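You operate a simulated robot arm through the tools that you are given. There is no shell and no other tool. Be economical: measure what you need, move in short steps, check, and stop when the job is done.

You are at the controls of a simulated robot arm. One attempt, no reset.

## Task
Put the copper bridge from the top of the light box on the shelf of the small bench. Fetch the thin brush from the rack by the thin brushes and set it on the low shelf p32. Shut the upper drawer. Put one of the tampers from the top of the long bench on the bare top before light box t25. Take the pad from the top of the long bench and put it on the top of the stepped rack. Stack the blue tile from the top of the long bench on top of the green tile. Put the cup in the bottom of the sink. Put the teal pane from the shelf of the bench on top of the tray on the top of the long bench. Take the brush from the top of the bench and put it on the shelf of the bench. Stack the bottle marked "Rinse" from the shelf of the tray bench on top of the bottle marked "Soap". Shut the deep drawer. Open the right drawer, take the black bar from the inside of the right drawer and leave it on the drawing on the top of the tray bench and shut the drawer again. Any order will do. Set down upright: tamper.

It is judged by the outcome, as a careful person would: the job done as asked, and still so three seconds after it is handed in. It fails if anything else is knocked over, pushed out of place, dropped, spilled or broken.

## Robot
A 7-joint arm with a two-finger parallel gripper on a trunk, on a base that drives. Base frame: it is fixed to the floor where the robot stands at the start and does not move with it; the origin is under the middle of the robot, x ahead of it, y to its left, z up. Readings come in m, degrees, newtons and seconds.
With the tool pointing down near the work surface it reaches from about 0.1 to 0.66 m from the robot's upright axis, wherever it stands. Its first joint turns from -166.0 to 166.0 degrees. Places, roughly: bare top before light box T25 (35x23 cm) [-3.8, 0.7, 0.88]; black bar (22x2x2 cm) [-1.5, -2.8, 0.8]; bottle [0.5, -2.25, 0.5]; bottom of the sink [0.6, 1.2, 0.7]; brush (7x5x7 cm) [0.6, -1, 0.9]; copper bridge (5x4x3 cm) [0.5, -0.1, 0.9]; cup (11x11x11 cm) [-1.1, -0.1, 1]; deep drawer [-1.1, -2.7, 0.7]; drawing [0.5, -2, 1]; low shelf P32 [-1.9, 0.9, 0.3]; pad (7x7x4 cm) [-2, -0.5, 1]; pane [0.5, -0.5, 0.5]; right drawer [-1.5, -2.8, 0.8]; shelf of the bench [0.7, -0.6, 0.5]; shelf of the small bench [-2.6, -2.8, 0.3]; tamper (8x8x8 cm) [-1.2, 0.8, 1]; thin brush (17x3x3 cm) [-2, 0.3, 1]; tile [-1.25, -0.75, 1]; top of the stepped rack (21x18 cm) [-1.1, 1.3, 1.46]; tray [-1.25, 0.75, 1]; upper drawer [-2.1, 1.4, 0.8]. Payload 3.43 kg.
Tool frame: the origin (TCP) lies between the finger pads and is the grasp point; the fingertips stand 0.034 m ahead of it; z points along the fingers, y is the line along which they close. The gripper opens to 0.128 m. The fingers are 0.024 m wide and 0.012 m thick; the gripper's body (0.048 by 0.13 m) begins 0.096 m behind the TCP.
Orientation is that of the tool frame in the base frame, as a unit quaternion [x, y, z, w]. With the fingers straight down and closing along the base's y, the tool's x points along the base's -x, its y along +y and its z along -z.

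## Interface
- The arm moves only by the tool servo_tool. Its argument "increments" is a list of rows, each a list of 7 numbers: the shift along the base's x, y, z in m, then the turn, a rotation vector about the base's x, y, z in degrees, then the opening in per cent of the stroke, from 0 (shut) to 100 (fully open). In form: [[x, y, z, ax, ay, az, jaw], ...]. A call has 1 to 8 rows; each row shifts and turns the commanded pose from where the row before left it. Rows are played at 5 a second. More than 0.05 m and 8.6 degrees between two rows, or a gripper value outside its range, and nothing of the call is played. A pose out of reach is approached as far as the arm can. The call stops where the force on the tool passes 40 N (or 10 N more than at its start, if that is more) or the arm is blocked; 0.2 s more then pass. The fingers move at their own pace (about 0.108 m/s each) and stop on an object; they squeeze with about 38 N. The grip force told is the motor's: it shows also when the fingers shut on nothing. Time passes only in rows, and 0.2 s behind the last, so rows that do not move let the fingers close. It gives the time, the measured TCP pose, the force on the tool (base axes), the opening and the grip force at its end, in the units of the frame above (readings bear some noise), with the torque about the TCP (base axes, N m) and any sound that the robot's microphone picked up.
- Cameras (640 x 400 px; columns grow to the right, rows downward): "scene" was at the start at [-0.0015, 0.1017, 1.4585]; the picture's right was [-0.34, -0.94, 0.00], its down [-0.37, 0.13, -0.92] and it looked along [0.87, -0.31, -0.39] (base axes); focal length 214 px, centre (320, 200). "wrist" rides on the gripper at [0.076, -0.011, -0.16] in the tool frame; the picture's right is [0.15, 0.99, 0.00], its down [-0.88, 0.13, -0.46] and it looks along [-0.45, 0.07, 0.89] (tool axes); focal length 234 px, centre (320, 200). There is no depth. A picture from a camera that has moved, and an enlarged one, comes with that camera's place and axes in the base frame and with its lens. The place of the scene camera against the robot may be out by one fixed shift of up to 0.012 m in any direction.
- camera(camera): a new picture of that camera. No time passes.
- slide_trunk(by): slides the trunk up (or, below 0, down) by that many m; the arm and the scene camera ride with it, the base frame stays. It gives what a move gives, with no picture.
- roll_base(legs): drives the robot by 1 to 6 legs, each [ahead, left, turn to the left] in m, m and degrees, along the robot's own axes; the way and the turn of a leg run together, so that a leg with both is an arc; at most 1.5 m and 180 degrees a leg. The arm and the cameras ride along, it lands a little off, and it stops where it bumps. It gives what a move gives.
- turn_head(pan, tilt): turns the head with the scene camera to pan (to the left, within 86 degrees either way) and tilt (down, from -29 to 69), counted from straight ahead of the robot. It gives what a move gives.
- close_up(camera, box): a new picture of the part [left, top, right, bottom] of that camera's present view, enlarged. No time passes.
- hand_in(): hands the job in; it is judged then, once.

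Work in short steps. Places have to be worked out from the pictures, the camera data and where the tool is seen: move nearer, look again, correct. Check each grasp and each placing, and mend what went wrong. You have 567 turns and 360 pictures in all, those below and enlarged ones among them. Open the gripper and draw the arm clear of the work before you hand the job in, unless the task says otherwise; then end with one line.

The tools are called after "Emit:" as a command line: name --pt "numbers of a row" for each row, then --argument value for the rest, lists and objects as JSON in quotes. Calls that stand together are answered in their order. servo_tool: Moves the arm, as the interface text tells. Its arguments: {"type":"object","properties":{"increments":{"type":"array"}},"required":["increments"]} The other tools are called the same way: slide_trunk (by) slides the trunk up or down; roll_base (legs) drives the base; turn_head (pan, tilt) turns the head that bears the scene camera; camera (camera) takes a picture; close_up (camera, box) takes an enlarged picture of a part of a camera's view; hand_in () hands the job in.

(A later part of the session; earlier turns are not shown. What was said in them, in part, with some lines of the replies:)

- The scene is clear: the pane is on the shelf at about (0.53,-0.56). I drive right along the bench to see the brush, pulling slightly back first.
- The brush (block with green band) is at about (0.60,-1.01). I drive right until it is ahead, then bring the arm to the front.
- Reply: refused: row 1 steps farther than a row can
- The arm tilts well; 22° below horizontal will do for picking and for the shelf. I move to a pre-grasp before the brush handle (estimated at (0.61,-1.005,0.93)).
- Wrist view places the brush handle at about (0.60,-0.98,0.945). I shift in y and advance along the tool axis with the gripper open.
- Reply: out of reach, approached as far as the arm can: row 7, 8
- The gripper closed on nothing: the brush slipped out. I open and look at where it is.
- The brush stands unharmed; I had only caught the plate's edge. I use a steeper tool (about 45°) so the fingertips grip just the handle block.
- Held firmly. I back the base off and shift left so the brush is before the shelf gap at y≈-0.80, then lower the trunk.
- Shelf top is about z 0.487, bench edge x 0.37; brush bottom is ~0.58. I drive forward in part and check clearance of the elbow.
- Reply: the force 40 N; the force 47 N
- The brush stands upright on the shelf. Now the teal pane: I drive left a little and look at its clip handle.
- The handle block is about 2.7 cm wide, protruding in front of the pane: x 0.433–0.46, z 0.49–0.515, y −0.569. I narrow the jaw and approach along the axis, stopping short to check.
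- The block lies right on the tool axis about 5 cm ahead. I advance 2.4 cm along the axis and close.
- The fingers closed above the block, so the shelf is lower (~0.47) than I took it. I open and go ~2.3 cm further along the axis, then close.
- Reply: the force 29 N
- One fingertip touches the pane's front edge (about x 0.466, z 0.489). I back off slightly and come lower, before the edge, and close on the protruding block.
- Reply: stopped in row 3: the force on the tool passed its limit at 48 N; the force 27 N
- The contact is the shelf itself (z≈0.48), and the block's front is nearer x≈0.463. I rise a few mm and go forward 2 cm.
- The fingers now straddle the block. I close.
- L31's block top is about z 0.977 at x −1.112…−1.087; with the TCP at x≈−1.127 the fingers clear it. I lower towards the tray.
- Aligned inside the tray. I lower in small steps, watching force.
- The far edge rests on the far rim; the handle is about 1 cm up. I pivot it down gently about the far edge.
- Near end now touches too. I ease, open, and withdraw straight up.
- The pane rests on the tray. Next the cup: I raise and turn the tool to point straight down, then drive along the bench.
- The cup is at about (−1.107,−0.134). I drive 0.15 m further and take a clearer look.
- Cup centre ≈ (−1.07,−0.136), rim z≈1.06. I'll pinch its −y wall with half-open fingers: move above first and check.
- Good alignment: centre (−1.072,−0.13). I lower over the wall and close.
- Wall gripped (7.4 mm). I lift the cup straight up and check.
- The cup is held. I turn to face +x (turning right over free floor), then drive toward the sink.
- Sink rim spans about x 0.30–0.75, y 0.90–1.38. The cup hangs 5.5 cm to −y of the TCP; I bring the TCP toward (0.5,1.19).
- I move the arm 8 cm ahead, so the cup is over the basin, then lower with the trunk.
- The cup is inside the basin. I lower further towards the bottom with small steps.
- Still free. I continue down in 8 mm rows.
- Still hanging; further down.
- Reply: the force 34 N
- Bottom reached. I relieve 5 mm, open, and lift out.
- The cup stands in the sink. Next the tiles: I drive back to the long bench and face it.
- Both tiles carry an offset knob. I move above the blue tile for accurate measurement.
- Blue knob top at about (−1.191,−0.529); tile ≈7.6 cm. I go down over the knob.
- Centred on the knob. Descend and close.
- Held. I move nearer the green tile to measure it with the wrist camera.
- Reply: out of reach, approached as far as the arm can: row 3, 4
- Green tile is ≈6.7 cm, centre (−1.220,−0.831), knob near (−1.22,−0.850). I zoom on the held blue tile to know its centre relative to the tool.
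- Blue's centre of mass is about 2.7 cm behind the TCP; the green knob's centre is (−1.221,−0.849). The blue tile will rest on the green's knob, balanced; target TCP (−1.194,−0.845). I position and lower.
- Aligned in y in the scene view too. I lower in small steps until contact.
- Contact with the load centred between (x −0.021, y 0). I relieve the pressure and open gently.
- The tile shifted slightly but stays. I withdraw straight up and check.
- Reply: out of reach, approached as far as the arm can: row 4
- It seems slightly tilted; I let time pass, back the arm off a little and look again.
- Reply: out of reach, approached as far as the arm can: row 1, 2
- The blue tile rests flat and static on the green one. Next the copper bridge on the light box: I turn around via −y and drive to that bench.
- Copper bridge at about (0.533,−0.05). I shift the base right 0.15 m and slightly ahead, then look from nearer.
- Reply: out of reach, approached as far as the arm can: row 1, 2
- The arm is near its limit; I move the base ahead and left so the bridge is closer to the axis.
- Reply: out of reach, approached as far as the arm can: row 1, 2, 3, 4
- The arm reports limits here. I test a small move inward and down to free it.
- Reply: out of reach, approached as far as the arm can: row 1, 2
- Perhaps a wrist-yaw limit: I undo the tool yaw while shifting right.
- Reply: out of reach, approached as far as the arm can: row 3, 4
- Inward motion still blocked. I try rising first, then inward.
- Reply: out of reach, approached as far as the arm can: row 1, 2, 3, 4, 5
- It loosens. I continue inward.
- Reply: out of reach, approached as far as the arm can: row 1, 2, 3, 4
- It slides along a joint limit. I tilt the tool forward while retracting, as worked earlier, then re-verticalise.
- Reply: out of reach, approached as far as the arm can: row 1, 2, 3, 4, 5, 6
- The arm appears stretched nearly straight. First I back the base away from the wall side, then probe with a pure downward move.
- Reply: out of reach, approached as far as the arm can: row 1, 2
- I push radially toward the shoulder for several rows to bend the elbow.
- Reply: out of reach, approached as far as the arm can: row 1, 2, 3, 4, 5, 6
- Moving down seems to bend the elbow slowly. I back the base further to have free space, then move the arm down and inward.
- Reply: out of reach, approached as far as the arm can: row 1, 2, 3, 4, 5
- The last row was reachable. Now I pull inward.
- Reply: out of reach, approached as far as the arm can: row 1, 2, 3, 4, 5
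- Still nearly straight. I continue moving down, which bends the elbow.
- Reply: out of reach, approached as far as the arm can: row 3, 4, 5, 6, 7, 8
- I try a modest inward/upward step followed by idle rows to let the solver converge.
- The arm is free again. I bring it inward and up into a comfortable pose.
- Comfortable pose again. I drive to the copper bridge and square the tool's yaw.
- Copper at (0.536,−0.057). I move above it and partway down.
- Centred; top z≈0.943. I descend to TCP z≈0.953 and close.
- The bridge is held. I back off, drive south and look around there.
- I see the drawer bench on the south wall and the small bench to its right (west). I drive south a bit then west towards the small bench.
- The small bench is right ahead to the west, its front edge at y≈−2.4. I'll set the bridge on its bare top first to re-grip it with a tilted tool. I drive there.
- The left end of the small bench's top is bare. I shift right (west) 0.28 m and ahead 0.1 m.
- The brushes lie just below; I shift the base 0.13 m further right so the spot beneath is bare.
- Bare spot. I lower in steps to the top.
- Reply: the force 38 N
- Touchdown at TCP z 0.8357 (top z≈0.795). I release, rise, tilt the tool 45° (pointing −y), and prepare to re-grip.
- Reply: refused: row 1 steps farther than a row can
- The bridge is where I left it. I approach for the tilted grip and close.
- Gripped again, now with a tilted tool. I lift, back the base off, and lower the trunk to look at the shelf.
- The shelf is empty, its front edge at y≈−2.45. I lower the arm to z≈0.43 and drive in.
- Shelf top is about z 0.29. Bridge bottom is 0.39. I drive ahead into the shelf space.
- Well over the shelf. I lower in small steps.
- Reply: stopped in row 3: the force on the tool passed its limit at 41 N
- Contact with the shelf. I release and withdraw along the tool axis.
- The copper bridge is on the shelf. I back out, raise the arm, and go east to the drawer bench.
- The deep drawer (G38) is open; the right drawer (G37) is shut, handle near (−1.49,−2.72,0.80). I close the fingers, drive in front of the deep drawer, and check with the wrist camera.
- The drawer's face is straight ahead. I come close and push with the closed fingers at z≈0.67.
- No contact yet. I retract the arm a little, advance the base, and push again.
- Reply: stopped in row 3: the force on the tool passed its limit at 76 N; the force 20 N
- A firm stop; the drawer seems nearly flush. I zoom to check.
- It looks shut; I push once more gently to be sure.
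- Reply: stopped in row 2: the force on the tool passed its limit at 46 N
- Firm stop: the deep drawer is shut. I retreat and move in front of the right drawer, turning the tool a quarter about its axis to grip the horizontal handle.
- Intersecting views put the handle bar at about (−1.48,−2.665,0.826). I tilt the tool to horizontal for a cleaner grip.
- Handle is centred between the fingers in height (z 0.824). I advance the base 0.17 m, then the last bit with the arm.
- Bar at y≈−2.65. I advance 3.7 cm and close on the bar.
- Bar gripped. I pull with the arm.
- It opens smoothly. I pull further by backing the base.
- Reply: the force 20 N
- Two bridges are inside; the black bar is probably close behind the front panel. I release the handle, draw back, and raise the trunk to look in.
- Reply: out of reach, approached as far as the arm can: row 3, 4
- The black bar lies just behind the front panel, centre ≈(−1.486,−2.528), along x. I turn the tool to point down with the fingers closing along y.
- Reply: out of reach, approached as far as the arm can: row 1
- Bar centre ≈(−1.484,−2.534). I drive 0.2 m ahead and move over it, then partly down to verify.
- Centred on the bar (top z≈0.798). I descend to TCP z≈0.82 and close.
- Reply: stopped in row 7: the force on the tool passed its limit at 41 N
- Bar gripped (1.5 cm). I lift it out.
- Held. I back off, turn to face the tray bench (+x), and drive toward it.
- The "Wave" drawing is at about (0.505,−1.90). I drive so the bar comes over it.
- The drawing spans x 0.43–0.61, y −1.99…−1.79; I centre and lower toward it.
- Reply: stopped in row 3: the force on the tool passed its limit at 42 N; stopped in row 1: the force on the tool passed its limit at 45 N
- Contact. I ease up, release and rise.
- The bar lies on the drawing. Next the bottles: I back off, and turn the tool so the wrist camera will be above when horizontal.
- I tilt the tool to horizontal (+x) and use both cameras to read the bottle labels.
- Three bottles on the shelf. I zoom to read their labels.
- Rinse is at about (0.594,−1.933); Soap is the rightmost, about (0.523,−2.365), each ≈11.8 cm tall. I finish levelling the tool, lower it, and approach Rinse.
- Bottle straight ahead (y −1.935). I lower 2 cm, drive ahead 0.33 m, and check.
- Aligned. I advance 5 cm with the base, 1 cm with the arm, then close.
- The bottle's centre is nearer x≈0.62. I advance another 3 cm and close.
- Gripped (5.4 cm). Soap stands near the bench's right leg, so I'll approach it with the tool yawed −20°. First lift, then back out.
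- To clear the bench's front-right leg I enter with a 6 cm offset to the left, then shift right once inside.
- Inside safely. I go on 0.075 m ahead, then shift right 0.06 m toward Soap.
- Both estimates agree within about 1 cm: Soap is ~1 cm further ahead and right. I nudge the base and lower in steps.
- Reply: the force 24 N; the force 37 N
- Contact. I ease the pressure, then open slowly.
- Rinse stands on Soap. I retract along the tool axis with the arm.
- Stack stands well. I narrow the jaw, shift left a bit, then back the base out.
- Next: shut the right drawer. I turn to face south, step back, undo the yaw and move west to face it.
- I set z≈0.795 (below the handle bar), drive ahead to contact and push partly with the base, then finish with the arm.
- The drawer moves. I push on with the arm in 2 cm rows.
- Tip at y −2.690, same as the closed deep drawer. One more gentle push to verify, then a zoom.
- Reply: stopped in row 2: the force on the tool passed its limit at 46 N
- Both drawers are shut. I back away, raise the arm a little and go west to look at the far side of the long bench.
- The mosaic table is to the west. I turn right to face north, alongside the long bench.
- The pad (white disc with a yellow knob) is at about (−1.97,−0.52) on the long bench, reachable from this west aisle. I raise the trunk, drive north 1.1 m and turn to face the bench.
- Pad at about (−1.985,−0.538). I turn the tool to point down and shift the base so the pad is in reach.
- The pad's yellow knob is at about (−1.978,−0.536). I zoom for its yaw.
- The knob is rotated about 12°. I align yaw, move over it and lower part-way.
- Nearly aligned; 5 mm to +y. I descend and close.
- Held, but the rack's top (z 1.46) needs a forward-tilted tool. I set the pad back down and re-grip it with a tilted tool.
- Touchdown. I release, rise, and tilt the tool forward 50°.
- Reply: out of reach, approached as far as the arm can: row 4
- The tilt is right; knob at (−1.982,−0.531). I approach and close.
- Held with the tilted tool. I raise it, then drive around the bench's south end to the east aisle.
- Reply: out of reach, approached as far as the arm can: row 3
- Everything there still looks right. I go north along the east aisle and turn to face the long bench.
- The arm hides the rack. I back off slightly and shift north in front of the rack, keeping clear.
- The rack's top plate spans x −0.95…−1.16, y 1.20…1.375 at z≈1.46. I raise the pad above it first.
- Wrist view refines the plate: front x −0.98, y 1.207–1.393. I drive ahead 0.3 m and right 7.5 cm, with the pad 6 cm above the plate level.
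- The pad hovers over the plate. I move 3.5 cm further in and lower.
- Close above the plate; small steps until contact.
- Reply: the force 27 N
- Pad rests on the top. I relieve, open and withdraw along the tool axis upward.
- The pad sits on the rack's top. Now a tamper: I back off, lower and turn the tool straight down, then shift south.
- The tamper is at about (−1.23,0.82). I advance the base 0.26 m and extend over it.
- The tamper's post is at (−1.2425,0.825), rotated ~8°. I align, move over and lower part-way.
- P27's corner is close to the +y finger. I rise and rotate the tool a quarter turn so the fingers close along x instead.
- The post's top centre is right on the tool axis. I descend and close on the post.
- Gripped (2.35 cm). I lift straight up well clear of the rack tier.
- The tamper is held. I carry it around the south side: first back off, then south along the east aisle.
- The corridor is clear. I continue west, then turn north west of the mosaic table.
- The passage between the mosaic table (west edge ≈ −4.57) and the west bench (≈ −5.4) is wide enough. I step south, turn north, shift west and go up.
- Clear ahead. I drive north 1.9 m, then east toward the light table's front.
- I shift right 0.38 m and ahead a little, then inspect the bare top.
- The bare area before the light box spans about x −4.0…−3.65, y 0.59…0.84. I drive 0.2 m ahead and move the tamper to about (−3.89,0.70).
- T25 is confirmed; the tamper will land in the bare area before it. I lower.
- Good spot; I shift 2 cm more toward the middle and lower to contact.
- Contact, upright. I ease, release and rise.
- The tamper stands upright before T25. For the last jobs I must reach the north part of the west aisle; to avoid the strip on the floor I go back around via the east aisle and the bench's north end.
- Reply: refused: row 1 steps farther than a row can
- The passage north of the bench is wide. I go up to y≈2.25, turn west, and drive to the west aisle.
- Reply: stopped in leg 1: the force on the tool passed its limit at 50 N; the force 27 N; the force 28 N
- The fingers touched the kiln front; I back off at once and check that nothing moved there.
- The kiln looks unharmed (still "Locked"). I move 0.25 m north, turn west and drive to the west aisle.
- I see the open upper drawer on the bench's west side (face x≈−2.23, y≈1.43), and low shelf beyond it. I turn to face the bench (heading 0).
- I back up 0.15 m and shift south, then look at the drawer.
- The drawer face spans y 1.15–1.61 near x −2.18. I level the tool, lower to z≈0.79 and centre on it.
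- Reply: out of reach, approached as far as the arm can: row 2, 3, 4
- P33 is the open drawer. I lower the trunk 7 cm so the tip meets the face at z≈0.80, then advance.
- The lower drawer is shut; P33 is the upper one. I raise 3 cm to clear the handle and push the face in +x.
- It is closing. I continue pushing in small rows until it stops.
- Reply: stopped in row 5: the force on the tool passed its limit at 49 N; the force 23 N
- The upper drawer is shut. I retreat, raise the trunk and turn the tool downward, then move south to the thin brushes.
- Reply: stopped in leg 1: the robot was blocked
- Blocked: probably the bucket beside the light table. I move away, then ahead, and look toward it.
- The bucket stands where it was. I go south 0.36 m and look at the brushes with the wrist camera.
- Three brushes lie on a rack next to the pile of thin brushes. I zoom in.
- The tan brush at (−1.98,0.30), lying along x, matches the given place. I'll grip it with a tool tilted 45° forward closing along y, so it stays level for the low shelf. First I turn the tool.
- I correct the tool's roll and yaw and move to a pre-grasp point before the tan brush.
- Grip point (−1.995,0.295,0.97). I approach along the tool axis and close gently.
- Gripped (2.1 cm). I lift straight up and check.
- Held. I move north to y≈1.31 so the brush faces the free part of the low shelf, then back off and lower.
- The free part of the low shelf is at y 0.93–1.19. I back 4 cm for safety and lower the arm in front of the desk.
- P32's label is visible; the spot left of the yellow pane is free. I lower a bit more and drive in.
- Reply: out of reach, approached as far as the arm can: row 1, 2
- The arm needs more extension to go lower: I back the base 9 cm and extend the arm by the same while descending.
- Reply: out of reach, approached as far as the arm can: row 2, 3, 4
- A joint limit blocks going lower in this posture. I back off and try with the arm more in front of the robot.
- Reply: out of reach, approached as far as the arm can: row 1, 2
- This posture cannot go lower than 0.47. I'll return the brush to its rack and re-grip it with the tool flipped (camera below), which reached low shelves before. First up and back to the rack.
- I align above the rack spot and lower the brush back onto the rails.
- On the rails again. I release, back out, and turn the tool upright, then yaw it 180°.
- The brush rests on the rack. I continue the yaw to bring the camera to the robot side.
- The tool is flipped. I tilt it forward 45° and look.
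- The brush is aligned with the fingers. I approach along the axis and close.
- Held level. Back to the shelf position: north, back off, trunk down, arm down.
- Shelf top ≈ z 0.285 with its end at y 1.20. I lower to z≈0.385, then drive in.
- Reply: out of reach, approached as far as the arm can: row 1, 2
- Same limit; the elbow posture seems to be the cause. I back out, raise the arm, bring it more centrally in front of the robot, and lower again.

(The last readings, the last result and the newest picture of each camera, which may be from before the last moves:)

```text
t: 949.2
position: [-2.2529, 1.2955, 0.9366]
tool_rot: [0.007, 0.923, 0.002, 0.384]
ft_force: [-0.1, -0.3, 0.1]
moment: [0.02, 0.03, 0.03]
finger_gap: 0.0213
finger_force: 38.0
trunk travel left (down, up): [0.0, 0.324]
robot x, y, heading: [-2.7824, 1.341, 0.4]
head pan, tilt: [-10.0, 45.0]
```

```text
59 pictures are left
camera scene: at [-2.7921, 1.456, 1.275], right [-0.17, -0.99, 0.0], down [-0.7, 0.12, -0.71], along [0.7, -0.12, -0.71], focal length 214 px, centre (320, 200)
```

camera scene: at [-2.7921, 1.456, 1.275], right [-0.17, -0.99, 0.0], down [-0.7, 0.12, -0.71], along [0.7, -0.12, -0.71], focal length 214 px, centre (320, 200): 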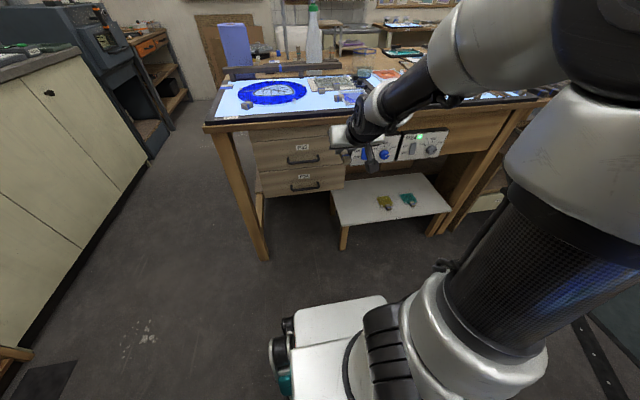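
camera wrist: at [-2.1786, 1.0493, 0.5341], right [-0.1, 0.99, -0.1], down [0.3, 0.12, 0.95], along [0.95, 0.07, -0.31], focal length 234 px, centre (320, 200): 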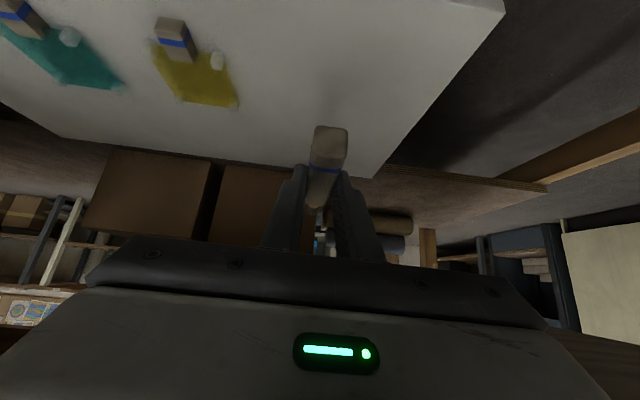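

Elbow is up now. I shift the base south so the brush is clear of the drawer handles, then lower.

Emit:
roll_base --legs '[[0, -0.235, 0]]'

Emit:
servo_tool --pt "0 0 -0.045 0 0 0 0" --pt "0 0 -0.045 0 0 0 0" --pt "0 0 -0.045 0 0 0 0" --pt "0 0 -0.045 0 0 0 0" --pt "0 0 -0.045 0 0 0 0" --pt "0 0 -0.045 0 0 0 0" --pt "0 0 -0.045 0 0 0 0" --pt "0 0 -0.045 0 0 0 0"

Emit:
servo_tool --pt "0 0 -0.045 0 0 0 0" --pt "0 0 -0.045 0 0 0 0" --pt "0 0 -0.045 0 0 0 0" --pt "0 0 -0.045 0 0 0 0"

Emit:
camera --camera "scene"

```text
t: 952.1
position: [-2.2516, 1.0624, 0.9371]
tool_rot: [0.004, 0.924, 0.002, 0.384]
ft_force: [0.2, 0.4, -1.1]
moment: [0.02, 0.04, 0.01]
finger_gap: 0.0211
finger_force: 37.9
trunk travel left (down, up): [0.0, 0.324]
robot x, y, heading: [-2.7812, 1.1059, 0.2]
head pan, tilt: [-10.0, 45.0]
```

```text
t: 953.9
position: [-2.2504, 1.0628, 0.5765]
tool_rot: [0.002, 0.923, 0.002, 0.384]
ft_force: [-0.3, -0.8, -0.6]
moment: [0.0, 0.01, -0.03]
finger_gap: 0.0212
finger_force: 37.7
trunk travel left (down, up): [0.0, 0.324]
robot x, y, heading: [-2.7812, 1.1004, 0.3]
head pan, tilt: [-10.0, 45.0]
```

```text
t: 954.9
position: [-2.2415, 1.0627, 0.4794]
tool_rot: [0.004, 0.924, 0.003, 0.383]
ft_force: [-1.1, 0.8, -1.1]
moment: [-0.01, 0.02, 0.0]
finger_gap: 0.0209
finger_force: 37.8
out of reach, approached as far as the arm can: row 3, 4
trunk travel left (down, up): [0.0, 0.324]
robot x, y, heading: [-2.7812, 1.1013, 0.2]
head pan, tilt: [-10.0, 45.0]
```

```text
58 pictures are left
camera scene: at [-2.7915, 1.2213, 1.2749], right [-0.17, -0.99, 0.0], down [-0.7, 0.12, -0.71], along [0.7, -0.12, -0.71], focal length 214 px, centre (320, 200)
```

scene: 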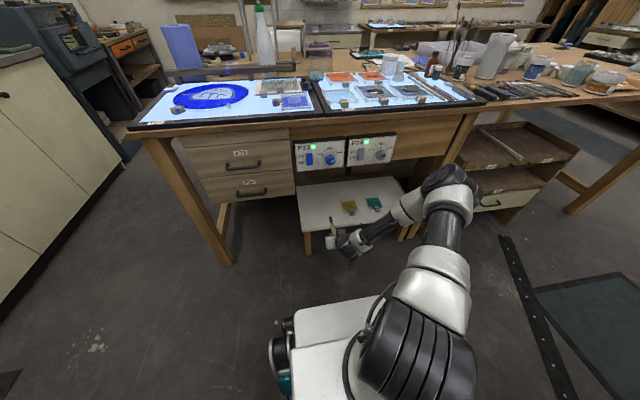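

Lower needs more extension. I drive in partly, extend the arm ahead over the shelf, then lower.

Emit:
roll_base --legs '[[0.13, 0, 0]]'

Emit:
servo_tool --pt "0.03 0 0 0 0 0 0" --pt "0.03 0 0 0 0 0 0" --pt "0.03 0 0 0 0 0 0" --pt "0.01 0 -0.02 0 0 0 0" --pt "0 0 -0.02 0 0 0 0" --pt "0 0 -0.02 0 0 0 0"

Emit:
camera --camera "wrist"

```text
t: 956.1
position: [-2.1118, 1.0624, 0.4794]
tool_rot: [0.004, 0.924, 0.002, 0.383]
ft_force: [-0.5, 0.4, -0.4]
moment: [0.01, 0.0, 0.01]
finger_gap: 0.0208
finger_force: 38.5
trunk travel left (down, up): [0.0, 0.324]
robot x, y, heading: [-2.6568, 1.1004, 0.1]
head pan, tilt: [-10.0, 45.0]
```

```text
t: 957.5
position: [-2.0167, 1.0626, 0.4751]
tool_rot: [0.004, 0.924, 0.002, 0.382]
ft_force: [-0.3, -0.8, -0.6]
moment: [0.01, 0.01, 0.01]
finger_gap: 0.021
finger_force: 37.7
out of reach, approached as far as the arm can: row 4, 5, 6
trunk travel left (down, up): [0.0, 0.324]
robot x, y, heading: [-2.6523, 1.1034, 0.1]
head pan, tilt: [-10.0, 45.0]
```

```text
57 pictures are left
camera wrist: at [-2.1843, 1.0518, 0.5344], right [-0.1, 0.99, -0.1], down [0.3, 0.12, 0.95], along [0.95, 0.07, -0.31], focal length 234 px, centre (320, 200)
```

wrist: 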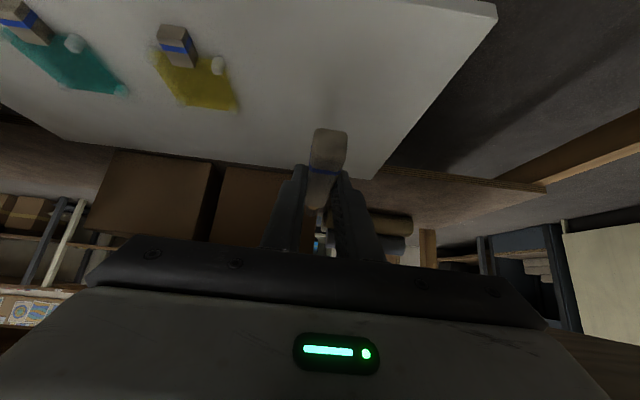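

I replicate the lateral offset that worked at the small bench (14 cm to the right, 0.6 m ahead) and try again.

Emit:
servo_tool --pt "-0.01 0 0.03 0 0 0 0" --pt "-0.02 0 0.03 0 0 0 0" --pt "0 0 0.04 0 0 0 0"

Emit:
roll_base --legs '[[-0.1, 0, 0], [0, 0.1, 0]]'

Emit:
servo_tool --pt "0 -0.035 0 0 0 0 0" --pt "0 -0.035 0 0 0 0 0" --pt "0 -0.03 0 0 0 0 0" --pt "0 0 -0.04 0 0 0 0" --pt "0 0 -0.04 0 0 0 0" --pt "0 0 -0.04 0 0 0 0" --pt "0 0 -0.02 0 0 0 0"

```text
t: 958.3
position: [-2.0482, 1.0636, 0.5746]
tool_rot: [0.004, 0.924, 0.003, 0.383]
ft_force: [0.1, 0.0, -1.7]
moment: [0.01, 0.0, -0.01]
finger_gap: 0.0211
finger_force: 37.9
trunk travel left (down, up): [0.0, 0.324]
robot x, y, heading: [-2.6496, 1.1048, 0.2]
head pan, tilt: [-10.0, 45.0]
```

```text
t: 960.7
position: [-2.1488, 1.1627, 0.5754]
tool_rot: [0.004, 0.923, 0.002, 0.384]
ft_force: [-0.4, -0.7, -0.3]
moment: [0.01, 0.03, 0.0]
finger_gap: 0.0212
finger_force: 37.8
trunk travel left (down, up): [0.0, 0.324]
robot x, y, heading: [-2.7537, 1.2022, 0.4]
head pan, tilt: [-10.0, 45.0]
```

```text
t: 962.3
position: [-2.1485, 1.0608, 0.4754]
tool_rot: [0.003, 0.923, 0.002, 0.384]
ft_force: [0.2, 0.4, -0.6]
moment: [0.01, 0.04, 0.01]
finger_gap: 0.0211
finger_force: 38.0
out of reach, approached as far as the arm can: row 6, 7
trunk travel left (down, up): [0.0, 0.324]
robot x, y, heading: [-2.7491, 1.203, 0.4]
head pan, tilt: [-10.0, 45.0]
```

Same limit. I test whether a steeper tool allows going lower (tilting the brush's tip down a bit).

Emit:
servo_tool --pt "0 0 0 0 8 0 0" --pt "0 0 0 0 8 0 0" --pt "0 0 -0.03 0 0 0 0" --pt "0 0 -0.03 0 0 0 0"

```text
t: 963.3
position: [-2.1508, 1.063, 0.4405]
tool_rot: [0.004, 0.968, 0.001, 0.251]
ft_force: [-0.7, -0.6, -1.1]
moment: [-0.03, 0.0, 0.01]
finger_gap: 0.0211
finger_force: 38.4
out of reach, approached as far as the arm can: row 4
trunk travel left (down, up): [0.0, 0.324]
robot x, y, heading: [-2.7543, 1.2012, 0.1]
head pan, tilt: [-10.0, 45.0]
```

I take a look at the arm's posture.

Emit:
turn_head --pan -10 --tilt 50

Emit:
camera --camera "scene"

```text
t: 964.0
position: [-2.1495, 1.0631, 0.4394]
tool_rot: [0.003, 0.968, 0.003, 0.251]
ft_force: [-0.4, 0.1, -1.4]
moment: [-0.01, -0.01, -0.01]
finger_gap: 0.0214
finger_force: 38.0
trunk travel left (down, up): [0.0, 0.324]
robot x, y, heading: [-2.7515, 1.2012, 0.3]
head pan, tilt: [-10.0, 50.0]
```

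```text
56 pictures are left
camera scene: at [-2.7663, 1.321, 1.2681], right [-0.17, -0.99, 0.0], down [-0.76, 0.13, -0.64], along [0.63, -0.11, -0.77], focal length 214 px, centre (320, 200)
```

scene: 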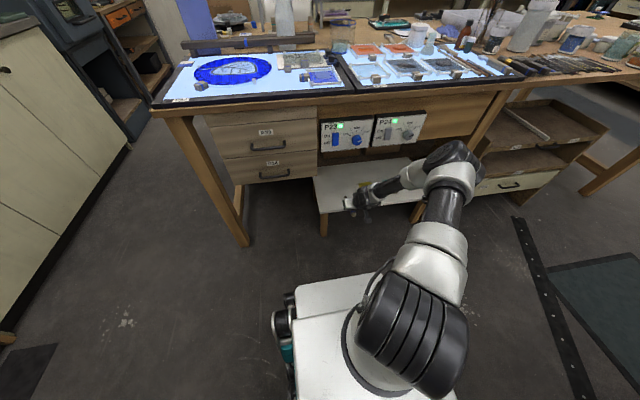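

I try the opposite side: arm to the robot's left, which may lift the elbow.

Emit:
servo_tool --pt "-0.02 0 0.03 0 -8 0 0" --pt "-0.02 0 0.03 0 -8 0 0" --pt "-0.02 0 0.04 0 0 0 0" --pt "0 0 0.045 0 0 0 0"

Emit:
roll_base --legs '[[0, -0.26, 0]]'

Emit:
servo_tool --pt "0 0.045 0 0 0 0 0" --pt "0 0.045 0 0 0 0 0" --pt "0 0.045 0 0 0 0 0" --pt "0 0.045 0 0 0 0 0" --pt "0 0.045 0 0 0 0 0" --pt "0 0.035 0 0 0 0 0"

Emit:
servo_tool --pt "0 0 -0.045 0 0 0 0" --pt "0 0 -0.045 0 0 0 0" --pt "0 0 -0.045 0 0 0 0" --pt "0 0 -0.045 0 0 0 0" --pt "0 0 -0.045 0 0 0 0"

```text
t: 965.0
position: [-2.2109, 1.0632, 0.5864]
tool_rot: [0.004, 0.924, 0.003, 0.383]
ft_force: [0.5, -0.8, -1.5]
moment: [-0.02, 0.02, 0.0]
finger_gap: 0.021
finger_force: 37.7
trunk travel left (down, up): [0.0, 0.324]
robot x, y, heading: [-2.748, 1.2018, 0.2]
head pan, tilt: [-10.0, 50.0]
```

```text
t: 968.1
position: [-2.2075, 0.8041, 0.5857]
tool_rot: [0.003, 0.923, 0.003, 0.384]
ft_force: [0.2, -0.1, -0.9]
moment: [-0.01, 0.02, 0.03]
finger_gap: 0.0213
finger_force: 38.3
trunk travel left (down, up): [0.0, 0.324]
robot x, y, heading: [-2.749, 0.9439, 0.5]
head pan, tilt: [-10.0, 50.0]
```

```text
t: 969.5
position: [-2.2074, 1.0628, 0.586]
tool_rot: [0.003, 0.924, 0.003, 0.383]
ft_force: [-0.2, -0.4, -1.1]
moment: [-0.01, 0.05, 0.0]
finger_gap: 0.0211
finger_force: 38.6
trunk travel left (down, up): [0.0, 0.324]
robot x, y, heading: [-2.7483, 0.9446, 0.6]
head pan, tilt: [-10.0, 50.0]
```

```text
t: 970.7
position: [-2.205, 1.0608, 0.4759]
tool_rot: [0.004, 0.924, 0.003, 0.383]
ft_force: [-0.1, 0.7, -1.5]
moment: [0.0, 0.04, 0.02]
finger_gap: 0.021
finger_force: 38.0
out of reach, approached as far as the arm can: row 3, 4, 5
trunk travel left (down, up): [0.0, 0.324]
robot x, y, heading: [-2.7514, 0.9482, 0.3]
head pan, tilt: [-10.0, 50.0]
```

I try to change the elbow posture: level the tool at mid height, descend in that attitude, then tilt back to 45°.

Emit:
roll_base --legs '[[-0.04, 0, 0]]'

Emit:
servo_tool --pt "0 -0.03 0.03 0 0 0 0" --pt "0 -0.03 0.03 0 0 0 0" --pt "0 -0.03 0 0 -7.5 0 0" --pt "0 -0.03 0 0 -7.5 0 0" --pt "0 -0.03 0 0 -7.5 0 0" --pt "0 0 0 0 -7.5 0 0" --pt "0 0 0 0 -7.5 0 0" --pt "0 0 0 0 -7.5 0 0"

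Emit:
servo_tool --pt "0 0 -0.04 0 0 0 0" --pt "0 0 -0.04 0 0 0 0" --pt "0 0 -0.04 0 0 0 0" --pt "0 0 -0.04 0 0 0 0"

Emit:
camera --camera "scene"

```text
t: 971.5
position: [-2.2455, 1.0601, 0.4762]
tool_rot: [0.003, 0.924, 0.002, 0.382]
ft_force: [-0.3, 0.4, -1.2]
moment: [-0.01, 0.03, 0.01]
finger_gap: 0.0211
finger_force: 37.9
trunk travel left (down, up): [0.0, 0.324]
robot x, y, heading: [-2.7926, 0.9458, 0.4]
head pan, tilt: [-10.0, 50.0]
```

```text
t: 973.3
position: [-2.206, 0.9064, 0.663]
tool_rot: [0.001, 0.708, 0.004, 0.706]
ft_force: [-0.3, 0.0, -1.6]
moment: [-0.04, 0.02, 0.0]
finger_gap: 0.021
finger_force: 38.0
out of reach, approached as far as the arm can: row 4, 5, 6, 7, 8
trunk travel left (down, up): [0.0, 0.324]
robot x, y, heading: [-2.7906, 0.938, 0.5]
head pan, tilt: [-10.0, 50.0]
```

```text
t: 974.3
position: [-2.1766, 0.9024, 0.6568]
tool_rot: [0.001, 0.708, 0.004, 0.706]
ft_force: [-0.3, -0.2, -0.5]
moment: [-0.03, 0.0, -0.01]
finger_gap: 0.021
finger_force: 37.4
out of reach, approached as far as the arm can: row 1, 2, 3, 4
trunk travel left (down, up): [0.0, 0.324]
robot x, y, heading: [-2.7913, 0.9407, 0.3]
head pan, tilt: [-10.0, 50.0]
```

```text
55 pictures are left
camera scene: at [-2.8047, 1.0623, 1.268], right [-0.17, -0.99, 0.0], down [-0.76, 0.13, -0.64], along [0.63, -0.11, -0.77], focal length 214 px, centre (320, 200)
```

scene: 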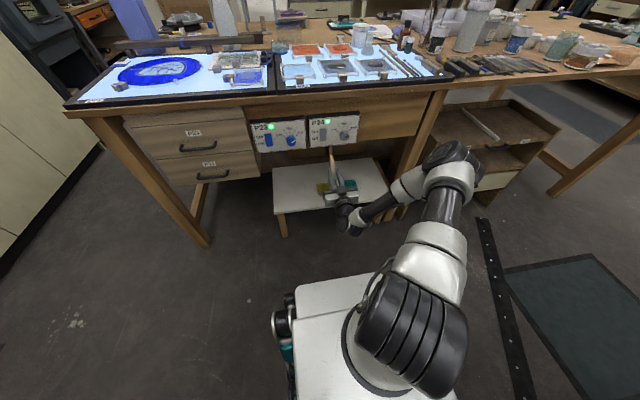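

The wrist cannot go lower in this arm posture. I try to regain the good posture by returning the arm near its initial stance (close to the body, right side, tool down), then coming forward again.

Emit:
servo_tool --pt "-0.01 0 0.045 0 8 0 0" --pt "-0.01 0 0.045 0 8 0 0" --pt "-0.01 0 0.045 0 8 0 0" --pt "-0.01 0 0.045 0 8 0 0" --pt "-0.01 0 0.045 0 8 0 0" --pt "-0.01 0 0.045 0 8 0 0" --pt "-0.01 0 0.04 0 8 0 0" --pt "-0.01 0 0.03 0 8 0 0"

Emit:
slide_trunk --by 0.15

Emit:
servo_tool --pt "-0.03 -0.02 0.02 0 8 0 0" --pt "-0.03 -0.02 0.02 0 8 0 0" --pt "-0.035 -0.03 0.015 0 8 0 0" --pt "-0.035 -0.03 0.015 0 2 0 0" --pt "-0.04 -0.03 0 0 0 0 0" --pt "-0.04 -0.03 0 0 0 0 0" --pt "-0.04 -0.03 0 0 0 0 0" --pt "-0.04 -0.03 0 0 0 0 0"

Emit:
camera --camera "scene"

```text
t: 976.1
position: [-2.2489, 0.9104, 0.9849]
tool_rot: [-0.003, 0.969, 0.018, 0.247]
ft_force: [0.9, 0.8, -0.9]
moment: [-0.05, 0.02, 0.01]
finger_gap: 0.0214
finger_force: 38.0
out of reach, approached as far as the arm can: row 6
trunk travel left (down, up): [0.0, 0.324]
robot x, y, heading: [-2.7917, 0.9442, 0.5]
head pan, tilt: [-10.0, 50.0]
```

```text
t: 977.9
position: [-2.2494, 0.9108, 1.1345]
tool_rot: [-0.003, 0.969, 0.019, 0.247]
ft_force: [-0.5, -0.3, -1.3]
moment: [0.01, 0.01, -0.02]
finger_gap: 0.0211
finger_force: 38.0
trunk travel left (down, up): [-0.15, 0.174]
robot x, y, heading: [-2.7906, 0.9447, 0.1]
head pan, tilt: [-10.0, 50.0]
```

```text
t: 979.7
position: [-2.5393, 0.6908, 1.2046]
tool_rot: [0.001, 1.0, 0.02, 0.022]
ft_force: [0.7, 0.3, -1.0]
moment: [-0.01, 0.03, -0.02]
finger_gap: 0.0213
finger_force: 38.0
trunk travel left (down, up): [-0.15, 0.174]
robot x, y, heading: [-2.7915, 0.9433, 0.5]
head pan, tilt: [-10.0, 50.0]
```

```text
54 pictures are left
camera scene: at [-2.8046, 1.0623, 1.418], right [-0.17, -0.99, 0.0], down [-0.76, 0.13, -0.64], along [0.63, -0.11, -0.77], focal length 214 px, centre (320, 200)
```

scene: 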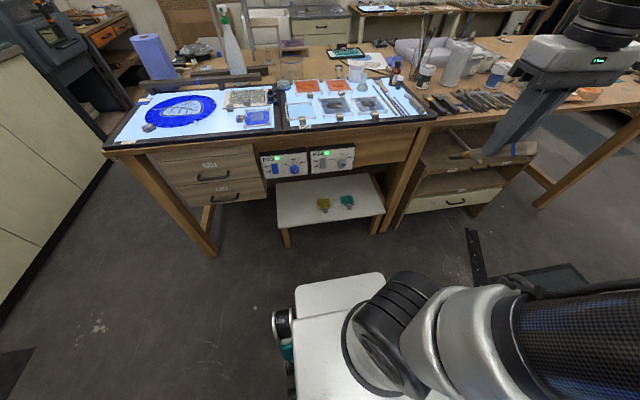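

Emit:
servo_tool --pt "-0.04 -0.018 0 0 0 0 0" --pt "-0.04 -0.018 0 0 0 0 0" --pt "-0.04 -0.018 0 0 0 0 0" --pt "-0.04 -0.018 0 0 0 0 0" --pt "-0.03 -0.018 0 0 0 0 0" --pt "0 0 0 0 0 0 0"

Emit:
camera --camera "scene"

```text
t: 981.1
position: [-2.7298, 0.6005, 1.2029]
tool_rot: [0.0, 1.0, 0.019, 0.023]
ft_force: [-0.5, -0.1, 0.1]
moment: [0.01, 0.01, 0.0]
finger_gap: 0.021
finger_force: 38.4
trunk travel left (down, up): [-0.15, 0.174]
robot x, y, heading: [-2.7899, 0.9412, 0.8]
head pan, tilt: [-10.0, 50.0]
```

```text
53 pictures are left
camera scene: at [-2.8048, 1.0622, 1.418], right [-0.17, -0.99, 0.0], down [-0.76, 0.13, -0.64], along [0.63, -0.11, -0.77], focal length 214 px, centre (320, 200)
```

scene: 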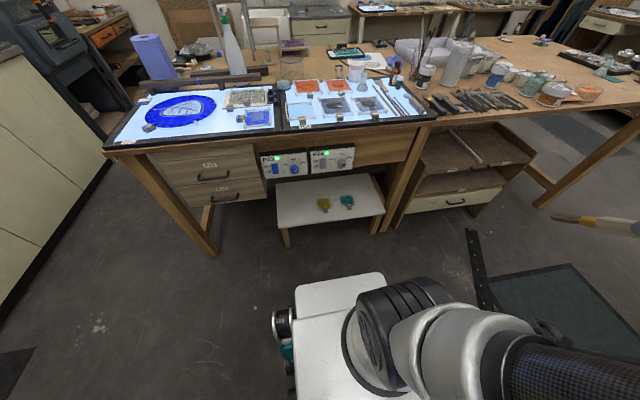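

Now I come forward as at the start, tilt to 45°, and test the low reach in free space.

Emit:
servo_tool --pt "0.042 0.026 0 0 0 0 0" --pt "0.042 0.026 0 0 0 0 0" --pt "0.042 0.026 0 0 0 0 0" --pt "0.042 0.026 0 0 0 0 0" --pt "0.042 0.026 0 0 0 0 0" --pt "0.042 0.026 0 0 0 0 0" --pt "0.042 0.026 0 0 0 0 0" --pt "0.042 0.026 0 0 0 0 0"

Emit:
servo_tool --pt "0.02 0 -0.02 0 -7.3 0 0" --pt "0.02 0 -0.02 0 -7.3 0 0" --pt "0.02 0 -0.02 0 -7.3 0 0" --pt "0.02 0 -0.02 0 -7.3 0 0" --pt "0.02 0 -0.02 0 -7.3 0 0" --pt "0.02 0 -0.02 0 -7 0 0" --pt "0 0 -0.04 0 0 0 0" --pt "0 0 -0.04 0 0 0 0"

Emit:
slide_trunk --by -0.15

Emit:
servo_tool --pt "0 0 -0.05 0 0 0 0" --pt "0 0 -0.05 0 0 0 0" --pt "0 0 -0.05 0 0 0 0" --pt "0 0 -0.05 0 0 0 0" --pt "0 0 -0.05 0 0 0 0" --pt "0 0 -0.05 0 0 0 0" --pt "0 0 -0.05 0 0 0 0" --pt "0 0 -0.05 0 0 0 0"

```text
t: 982.9
position: [-2.3934, 0.8097, 1.2055]
tool_rot: [0.0, 1.0, 0.019, 0.023]
ft_force: [-0.7, 0.2, -1.5]
moment: [0.0, -0.05, 0.02]
finger_gap: 0.0213
finger_force: 37.9
trunk travel left (down, up): [-0.15, 0.174]
robot x, y, heading: [-2.7924, 0.9407, 0.6]
head pan, tilt: [-10.0, 50.0]
```

```text
t: 984.7
position: [-2.2729, 0.8082, 1.004]
tool_rot: [-0.006, 0.92, 0.018, 0.392]
ft_force: [-0.4, 0.1, -0.1]
moment: [0.02, 0.03, -0.02]
finger_gap: 0.0208
finger_force: 38.0
trunk travel left (down, up): [-0.15, 0.174]
robot x, y, heading: [-2.7952, 0.9428, 0.7]
head pan, tilt: [-10.0, 50.0]
```

```text
t: 986.4
position: [-2.2726, 0.8071, 0.8557]
tool_rot: [-0.007, 0.92, 0.019, 0.391]
ft_force: [0.1, 0.2, 0.3]
moment: [-0.01, -0.01, 0.0]
finger_gap: 0.0209
finger_force: 38.0
trunk travel left (down, up): [0.0, 0.324]
robot x, y, heading: [-2.7896, 0.9426, 0.6]
head pan, tilt: [-10.0, 50.0]
```

```text
t: 988.2
position: [-2.2731, 0.8078, 0.4554]
tool_rot: [-0.006, 0.919, 0.019, 0.393]
ft_force: [-0.4, 0.5, -0.7]
moment: [-0.01, 0.04, 0.01]
finger_gap: 0.021
finger_force: 38.0
trunk travel left (down, up): [0.0, 0.324]
robot x, y, heading: [-2.7935, 0.9449, 0.4]
head pan, tilt: [-10.0, 50.0]
```

It passes below the former limit. I continue down.

Emit:
servo_tool --pt "0 0 -0.04 0 0 0 0" --pt "0 0 -0.035 0 0 0 0" --pt "0 0 0 0 0 0 0"

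Emit:
camera --camera "wrist"

Emit:
camera --camera "scene"

```text
t: 989.0
position: [-2.2725, 0.8086, 0.3801]
tool_rot: [-0.006, 0.92, 0.018, 0.391]
ft_force: [-0.2, 0.0, 0.0]
moment: [0.03, 0.02, -0.02]
finger_gap: 0.0211
finger_force: 38.2
trunk travel left (down, up): [0.0, 0.324]
robot x, y, heading: [-2.7907, 0.9409, 0.3]
head pan, tilt: [-10.0, 50.0]
```

```text
52 pictures are left
camera wrist: at [-2.4396, 0.7915, 0.4355], right [-0.13, 0.99, -0.08], down [0.28, 0.11, 0.95], along [0.95, 0.1, -0.29], focal length 234 px, centre (320, 200)
```

wrist: 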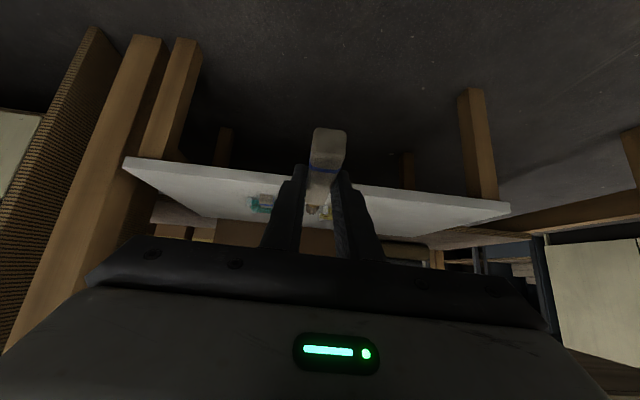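

```text
51 pictures are left
camera scene: at [-2.8047, 1.0623, 1.268], right [-0.17, -0.99, 0.0], down [-0.76, 0.13, -0.64], along [0.63, -0.11, -0.77], focal length 214 px, centre (320, 200)
```

scene: 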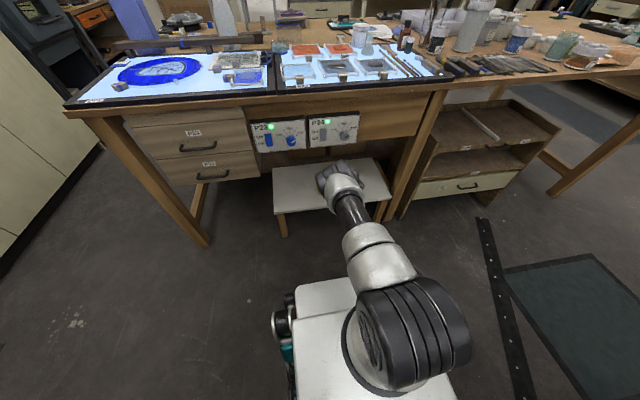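

The good posture is back. I shift north to y≈1.06, then extend the arm over the shelf rather than driving in fully.

Emit:
roll_base --legs '[[0, 0.25, 0]]'

Emit:
servo_tool --pt "0.03 0 0 0 0 0 0" --pt "0.03 0 0 0 0 0 0" --pt "0.03 0 0 0 0 0 0" --pt "0.03 0 0 0 0 0 0" --pt "0.02 0 0 0 0 0 0" --pt "0 0 0 0 0 0 0"

Emit:
camera --camera "scene"

Emit:
camera --camera "wrist"

```text
t: 992.0
position: [-2.2736, 1.0565, 0.3801]
tool_rot: [-0.007, 0.92, 0.019, 0.392]
ft_force: [0.6, 0.6, -1.0]
moment: [0.03, 0.04, -0.02]
finger_gap: 0.0212
finger_force: 38.1
trunk travel left (down, up): [0.0, 0.324]
robot x, y, heading: [-2.7924, 1.1913, 0.3]
head pan, tilt: [-10.0, 50.0]
```

```text
t: 993.4
position: [-2.1331, 1.057, 0.3804]
tool_rot: [-0.007, 0.92, 0.019, 0.392]
ft_force: [-0.5, 0.5, -0.3]
moment: [0.0, 0.05, 0.02]
finger_gap: 0.0211
finger_force: 37.8
trunk travel left (down, up): [0.0, 0.324]
robot x, y, heading: [-2.7919, 1.1908, 0.5]
head pan, tilt: [-10.0, 50.0]
```

```text
50 pictures are left
camera scene: at [-2.8063, 1.3106, 1.268], right [-0.17, -0.99, 0.0], down [-0.76, 0.13, -0.64], along [0.63, -0.11, -0.77], focal length 214 px, centre (320, 200)
```

scene: 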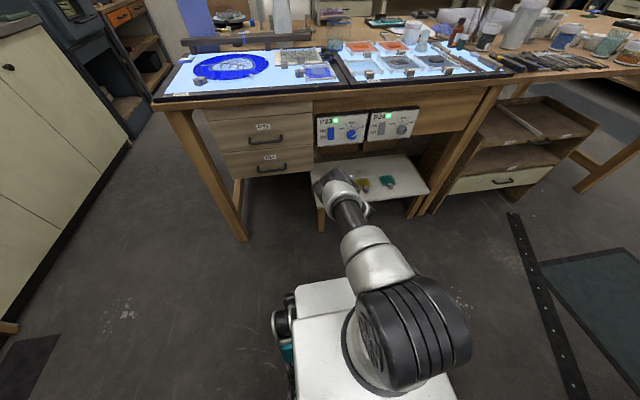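

```text
49 pictures are left
camera wrist: at [-2.3008, 1.0394, 0.4356], right [-0.13, 0.99, -0.08], down [0.28, 0.11, 0.95], along [0.95, 0.1, -0.29], focal length 234 px, centre (320, 200)
```

wrist: 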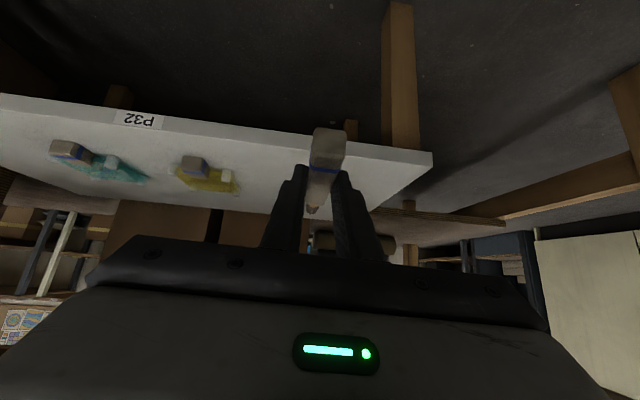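

By geometry the elbow is at x≈−2.47, well clear. I drive ahead 0.12 m and lower.

Emit:
roll_base --legs '[[0.125, 0, 0]]'

Emit:
servo_tool --pt "0 0 -0.015 0 0 0 0" --pt "0 0 -0.01 0 0 0 0" --pt "0 0 0 0 0 0 0"

Emit:
camera --camera "wrist"

```text
t: 994.7
position: [-2.0079, 1.0577, 0.38]
tool_rot: [-0.006, 0.92, 0.018, 0.391]
ft_force: [0.7, -0.6, -1.4]
moment: [-0.04, 0.02, -0.04]
finger_gap: 0.021
finger_force: 38.0
trunk travel left (down, up): [0.0, 0.324]
robot x, y, heading: [-2.6697, 1.1911, 0.3]
head pan, tilt: [-10.0, 50.0]
```

```text
t: 995.5
position: [-2.0102, 1.0575, 0.3553]
tool_rot: [-0.006, 0.92, 0.018, 0.392]
ft_force: [0.3, 0.3, -1.8]
moment: [-0.03, 0.03, 0.01]
finger_gap: 0.021
finger_force: 38.0
trunk travel left (down, up): [0.0, 0.324]
robot x, y, heading: [-2.6668, 1.196, 0.3]
head pan, tilt: [-10.0, 50.0]
```

```text
48 pictures are left
camera wrist: at [-2.1769, 1.0401, 0.4105], right [-0.13, 0.99, -0.08], down [0.28, 0.11, 0.95], along [0.95, 0.1, -0.29], focal length 234 px, centre (320, 200)
```

wrist: 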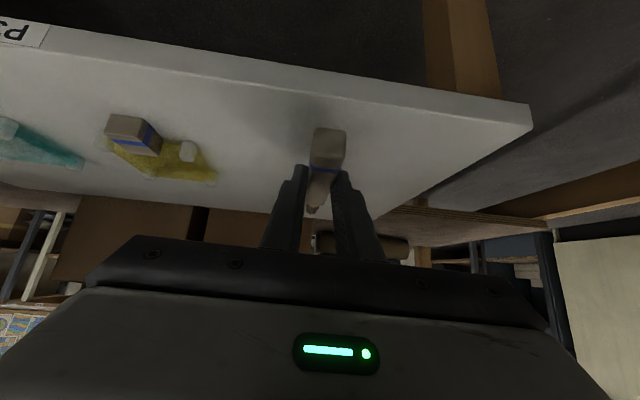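

The brush is fully over the shelf. I lower in small steps to contact.

Emit:
servo_tool --pt "0 0 -0.008 0 0 0 0" --pt "0 0 -0.006 0 0 0 0" --pt "0 0 0 0 0 0 0"

Emit:
servo_tool --pt "0 0 -0.005 0 0 0 0" --pt "0 0 -0.004 0 0 0 0" --pt "0 0 0 0 0 0 0"

Emit:
servo_tool --pt "0 0 -0.004 0 0 0 0" --pt "0 0 -0.003 0 0 0 0" --pt "0 0 0 0 0 0 0"

```text
t: 996.3
position: [-2.0099, 1.0577, 0.3411]
tool_rot: [-0.007, 0.92, 0.018, 0.391]
ft_force: [-0.7, 0.4, -1.1]
moment: [0.01, 0.01, -0.02]
finger_gap: 0.0214
finger_force: 37.4
trunk travel left (down, up): [0.0, 0.324]
robot x, y, heading: [-2.6672, 1.1902, 0.3]
head pan, tilt: [-10.0, 50.0]
```

```text
t: 997.1
position: [-2.0086, 1.057, 0.3334]
tool_rot: [-0.005, 0.919, 0.017, 0.393]
ft_force: [-1.5, 0.6, 7.4]
moment: [-0.11, 0.39, -0.04]
finger_gap: 0.0214
finger_force: 38.7
trunk travel left (down, up): [0.0, 0.324]
robot x, y, heading: [-2.6672, 1.1946, 0.6]
head pan, tilt: [-10.0, 50.0]
```

```text
t: 997.7
position: [-2.0048, 1.0563, 0.3324]
tool_rot: [-0.007, 0.918, 0.018, 0.397]
ft_force: [-4.2, -0.1, 18.9]
moment: [-0.27, 0.74, -0.06]
finger_gap: 0.0212
finger_force: 38.4
trunk travel left (down, up): [0.0, 0.324]
robot x, y, heading: [-2.6705, 1.1915, 0.3]
head pan, tilt: [-10.0, 50.0]
stopped in row 2: the force on the tool passed its limit at 65 N (the readings are from after the stop); the commanded pose is now the measured one
```

Contact at the tail. I lift 3 mm, slide it 1.5 cm further in, lower and release.

Emit:
servo_tool --pt "0 0 0.006 0 0 0 0" --pt "0.015 0 0 0 1.5 0 0" --pt "0 0 -0.004 0 0 0 0" --pt "0 0 0 0 0 0 0"

Emit:
servo_tool --pt "0 0 -0.002 0 0 0 0" --pt "0 0 0 0 0 0 0"

Emit:
camera --camera "wrist"

```text
t: 998.7
position: [-1.9892, 1.0565, 0.3323]
tool_rot: [-0.006, 0.923, 0.018, 0.384]
ft_force: [-3.7, -1.3, 16.7]
moment: [-0.14, -1.16, -0.07]
finger_gap: 0.0209
finger_force: 37.6
trunk travel left (down, up): [0.0, 0.324]
robot x, y, heading: [-2.6668, 1.1936, 0.6]
head pan, tilt: [-10.0, 50.0]
```

```text
t: 999.3
position: [-1.9888, 1.0558, 0.3323]
tool_rot: [-0.008, 0.923, 0.02, 0.385]
ft_force: [-7.7, -1.3, 32.0]
moment: [-0.43, -1.1, -0.08]
finger_gap: 0.0212
finger_force: 37.8
trunk travel left (down, up): [0.0, 0.324]
robot x, y, heading: [-2.6703, 1.1933, 0.4]
head pan, tilt: [-10.0, 50.0]
```

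```text
47 pictures are left
camera wrist: at [-2.1563, 1.0394, 0.3904], right [-0.13, 0.99, -0.08], down [0.29, 0.11, 0.95], along [0.95, 0.1, -0.3], focal length 234 px, centre (320, 200)
```

wrist: 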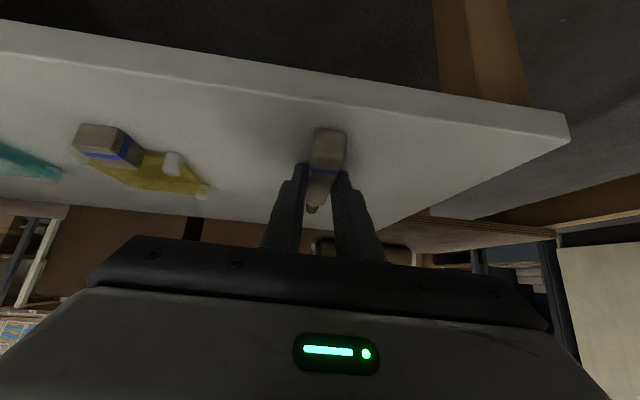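

Lying flat on the shelf. I ease, open a little and withdraw along the tool axis.

Emit:
servo_tool --pt "0 0 0.004 0 0 0 0" --pt "0 0 0 0 0 0 25" --pt "0 0 0 0 0 0 34" --pt "0 0 0 0 0 0 34" --pt "-0.015 0 0.018 0 0 0 34" --pt "-0.03 0 0.035 0 0 0 34" --pt "-0.03 0 0.03 0 0 0 34"

Emit:
camera --camera "wrist"

```text
t: 1000.9
position: [-2.066, 1.0572, 0.4168]
tool_rot: [-0.007, 0.924, 0.019, 0.382]
ft_force: [0.8, 0.7, 0.4]
moment: [-0.02, -0.03, -0.02]
finger_gap: 0.0433
finger_force: 0.0
trunk travel left (down, up): [0.0, 0.324]
robot x, y, heading: [-2.6665, 1.1955, 0.4]
head pan, tilt: [-10.0, 50.0]
```

```text
46 pictures are left
camera wrist: at [-2.2325, 1.039, 0.4754], right [-0.13, 0.99, -0.07], down [0.3, 0.11, 0.95], along [0.95, 0.1, -0.31], focal length 234 px, centre (320, 200)
```

wrist: 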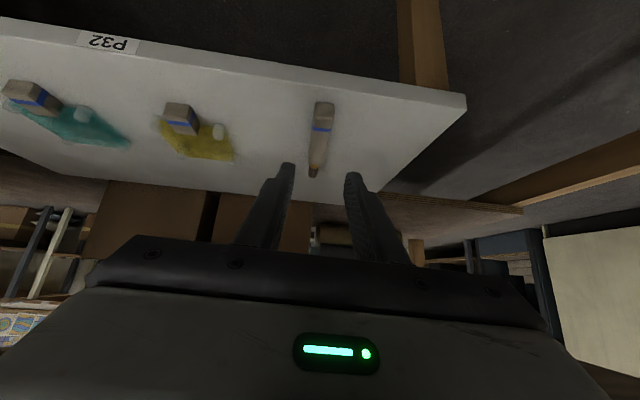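

The brush lies on P32. I back out, raise up, and check the tile stack and the rest from here.

Emit:
roll_base --legs '[[-0.12, 0, 0]]'

Emit:
servo_tool --pt "-0.01 0 0.045 0 0 0 34" --pt "-0.01 0 0.045 0 0 0 34" --pt "-0.01 0 0.045 0 0 0 34" --pt "-0.01 0 0.045 0 0 0 34" --pt "0 0 0.045 0 0 0 34" --pt "0 0 0.045 0 0 0 34"

Emit:
slide_trunk --by 0.3

Emit:
turn_head --pan -45 --tilt 20

Emit:
camera --camera "scene"

```text
t: 1002.1
position: [-2.1868, 1.0548, 0.4155]
tool_rot: [-0.006, 0.924, 0.018, 0.383]
ft_force: [0.3, 0.1, -0.9]
moment: [0.02, 0.01, 0.01]
finger_gap: 0.0433
finger_force: 0.0
trunk travel left (down, up): [0.0, 0.324]
robot x, y, heading: [-2.7875, 1.1913, 0.5]
head pan, tilt: [-10.0, 50.0]
```

```text
t: 1003.5
position: [-2.226, 1.0547, 0.6868]
tool_rot: [-0.005, 0.924, 0.018, 0.382]
ft_force: [-0.6, 0.2, 0.1]
moment: [0.0, 0.01, -0.02]
finger_gap: 0.0436
finger_force: 0.1
trunk travel left (down, up): [0.0, 0.324]
robot x, y, heading: [-2.7912, 1.1922, 0.4]
head pan, tilt: [-10.0, 50.0]
```

```text
t: 1006.5
position: [-2.2261, 1.0555, 0.9875]
tool_rot: [-0.006, 0.924, 0.019, 0.383]
ft_force: [0.5, 0.0, 0.1]
moment: [0.01, -0.03, -0.02]
finger_gap: 0.0434
finger_force: 0.0
trunk travel left (down, up): [-0.3, 0.024]
robot x, y, heading: [-2.7849, 1.1962, 0.4]
head pan, tilt: [-10.0, 50.0]
```

```text
t: 1007.5
position: [-2.2254, 1.0538, 0.9888]
tool_rot: [-0.006, 0.924, 0.018, 0.383]
ft_force: [-0.2, -0.2, -0.7]
moment: [-0.02, -0.02, -0.02]
finger_gap: 0.0438
finger_force: 0.1
trunk travel left (down, up): [-0.3, 0.024]
robot x, y, heading: [-2.7878, 1.1908, 0.4]
head pan, tilt: [-45.0, 20.0]
```

```text
45 pictures are left
camera scene: at [-2.8118, 1.2583, 1.6135], right [-0.7, -0.71, 0.0], down [-0.24, 0.24, -0.94], along [0.67, -0.66, -0.34], focal length 214 px, centre (320, 200)
```

scene: 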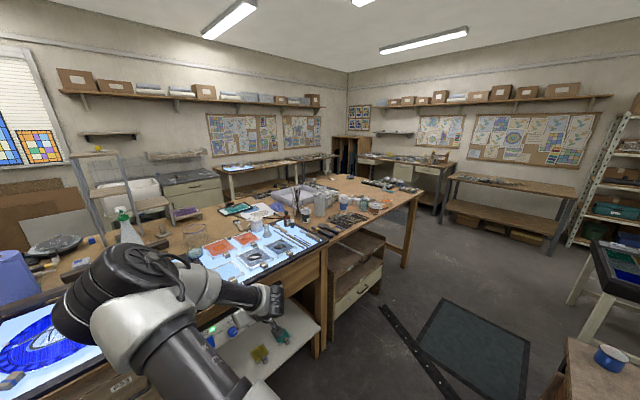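

Emit:
close_up --camera "scene" --box '[270, 165, 430, 245]'

Emit:
close_up --camera "scene" --box '[60, 130, 280, 270]'

```text
4.00 times, centred on (350, 205) of scene
camera zoom: at [-2.8118, 1.2583, 1.6135], right [-0.7, -0.71, 0.0], down [-0.24, 0.24, -0.94], along [0.67, -0.66, -0.34], focal length 858 px, centre (200, 180)
```

zoom: 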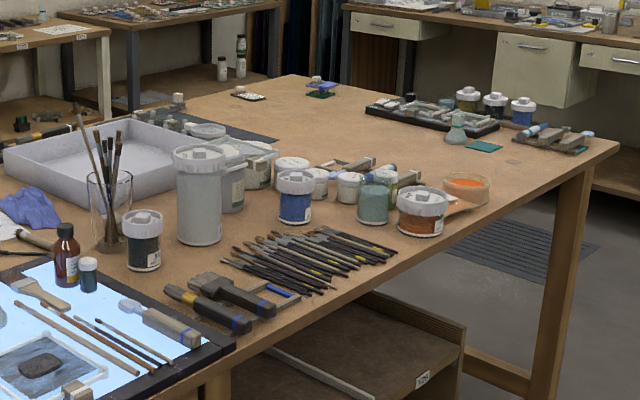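

```text
2.86 times, centred on (170, 200) of scene
camera zoom: at [-2.8118, 1.2583, 1.6135], right [-0.7, -0.71, 0.0], down [-0.24, 0.24, -0.94], along [0.67, -0.66, -0.34], focal length 613 px, centre (749, 200)
```

zoom: 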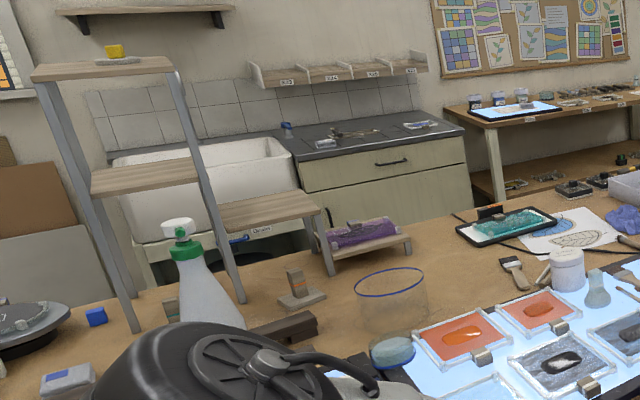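

All placings look right from here: the tile stack, the bottle stack, the shut drawers, the pad on the rack and the pane on the tray. The arm is clear, so I open the gripper fully and hand in.

Emit:
servo_tool --pt "-0.02 0 0.04 0 0 0 100" --pt "0 0 0 0 0 0 100" --pt "0 0 0 0 0 0 100"

Emit:
hand_in

```text
t: 1008.4
position: [-2.2466, 1.055, 1.0277]
tool_rot: [-0.007, 0.924, 0.019, 0.382]
ft_force: [0.0, 0.5, -0.5]
moment: [0.03, 0.02, 0.02]
finger_gap: 0.128
finger_force: 0.1
trunk travel left (down, up): [-0.3, 0.024]
robot x, y, heading: [-2.79, 1.1924, 0.2]
head pan, tilt: [-45.0, 20.0]
```

```text
The job is handed in.
```

I finished all twelve jobs and handed the work in; two were judgement calls: the blue tile balances on the green tile's knob, and I took the tan brush as "the thin brush".
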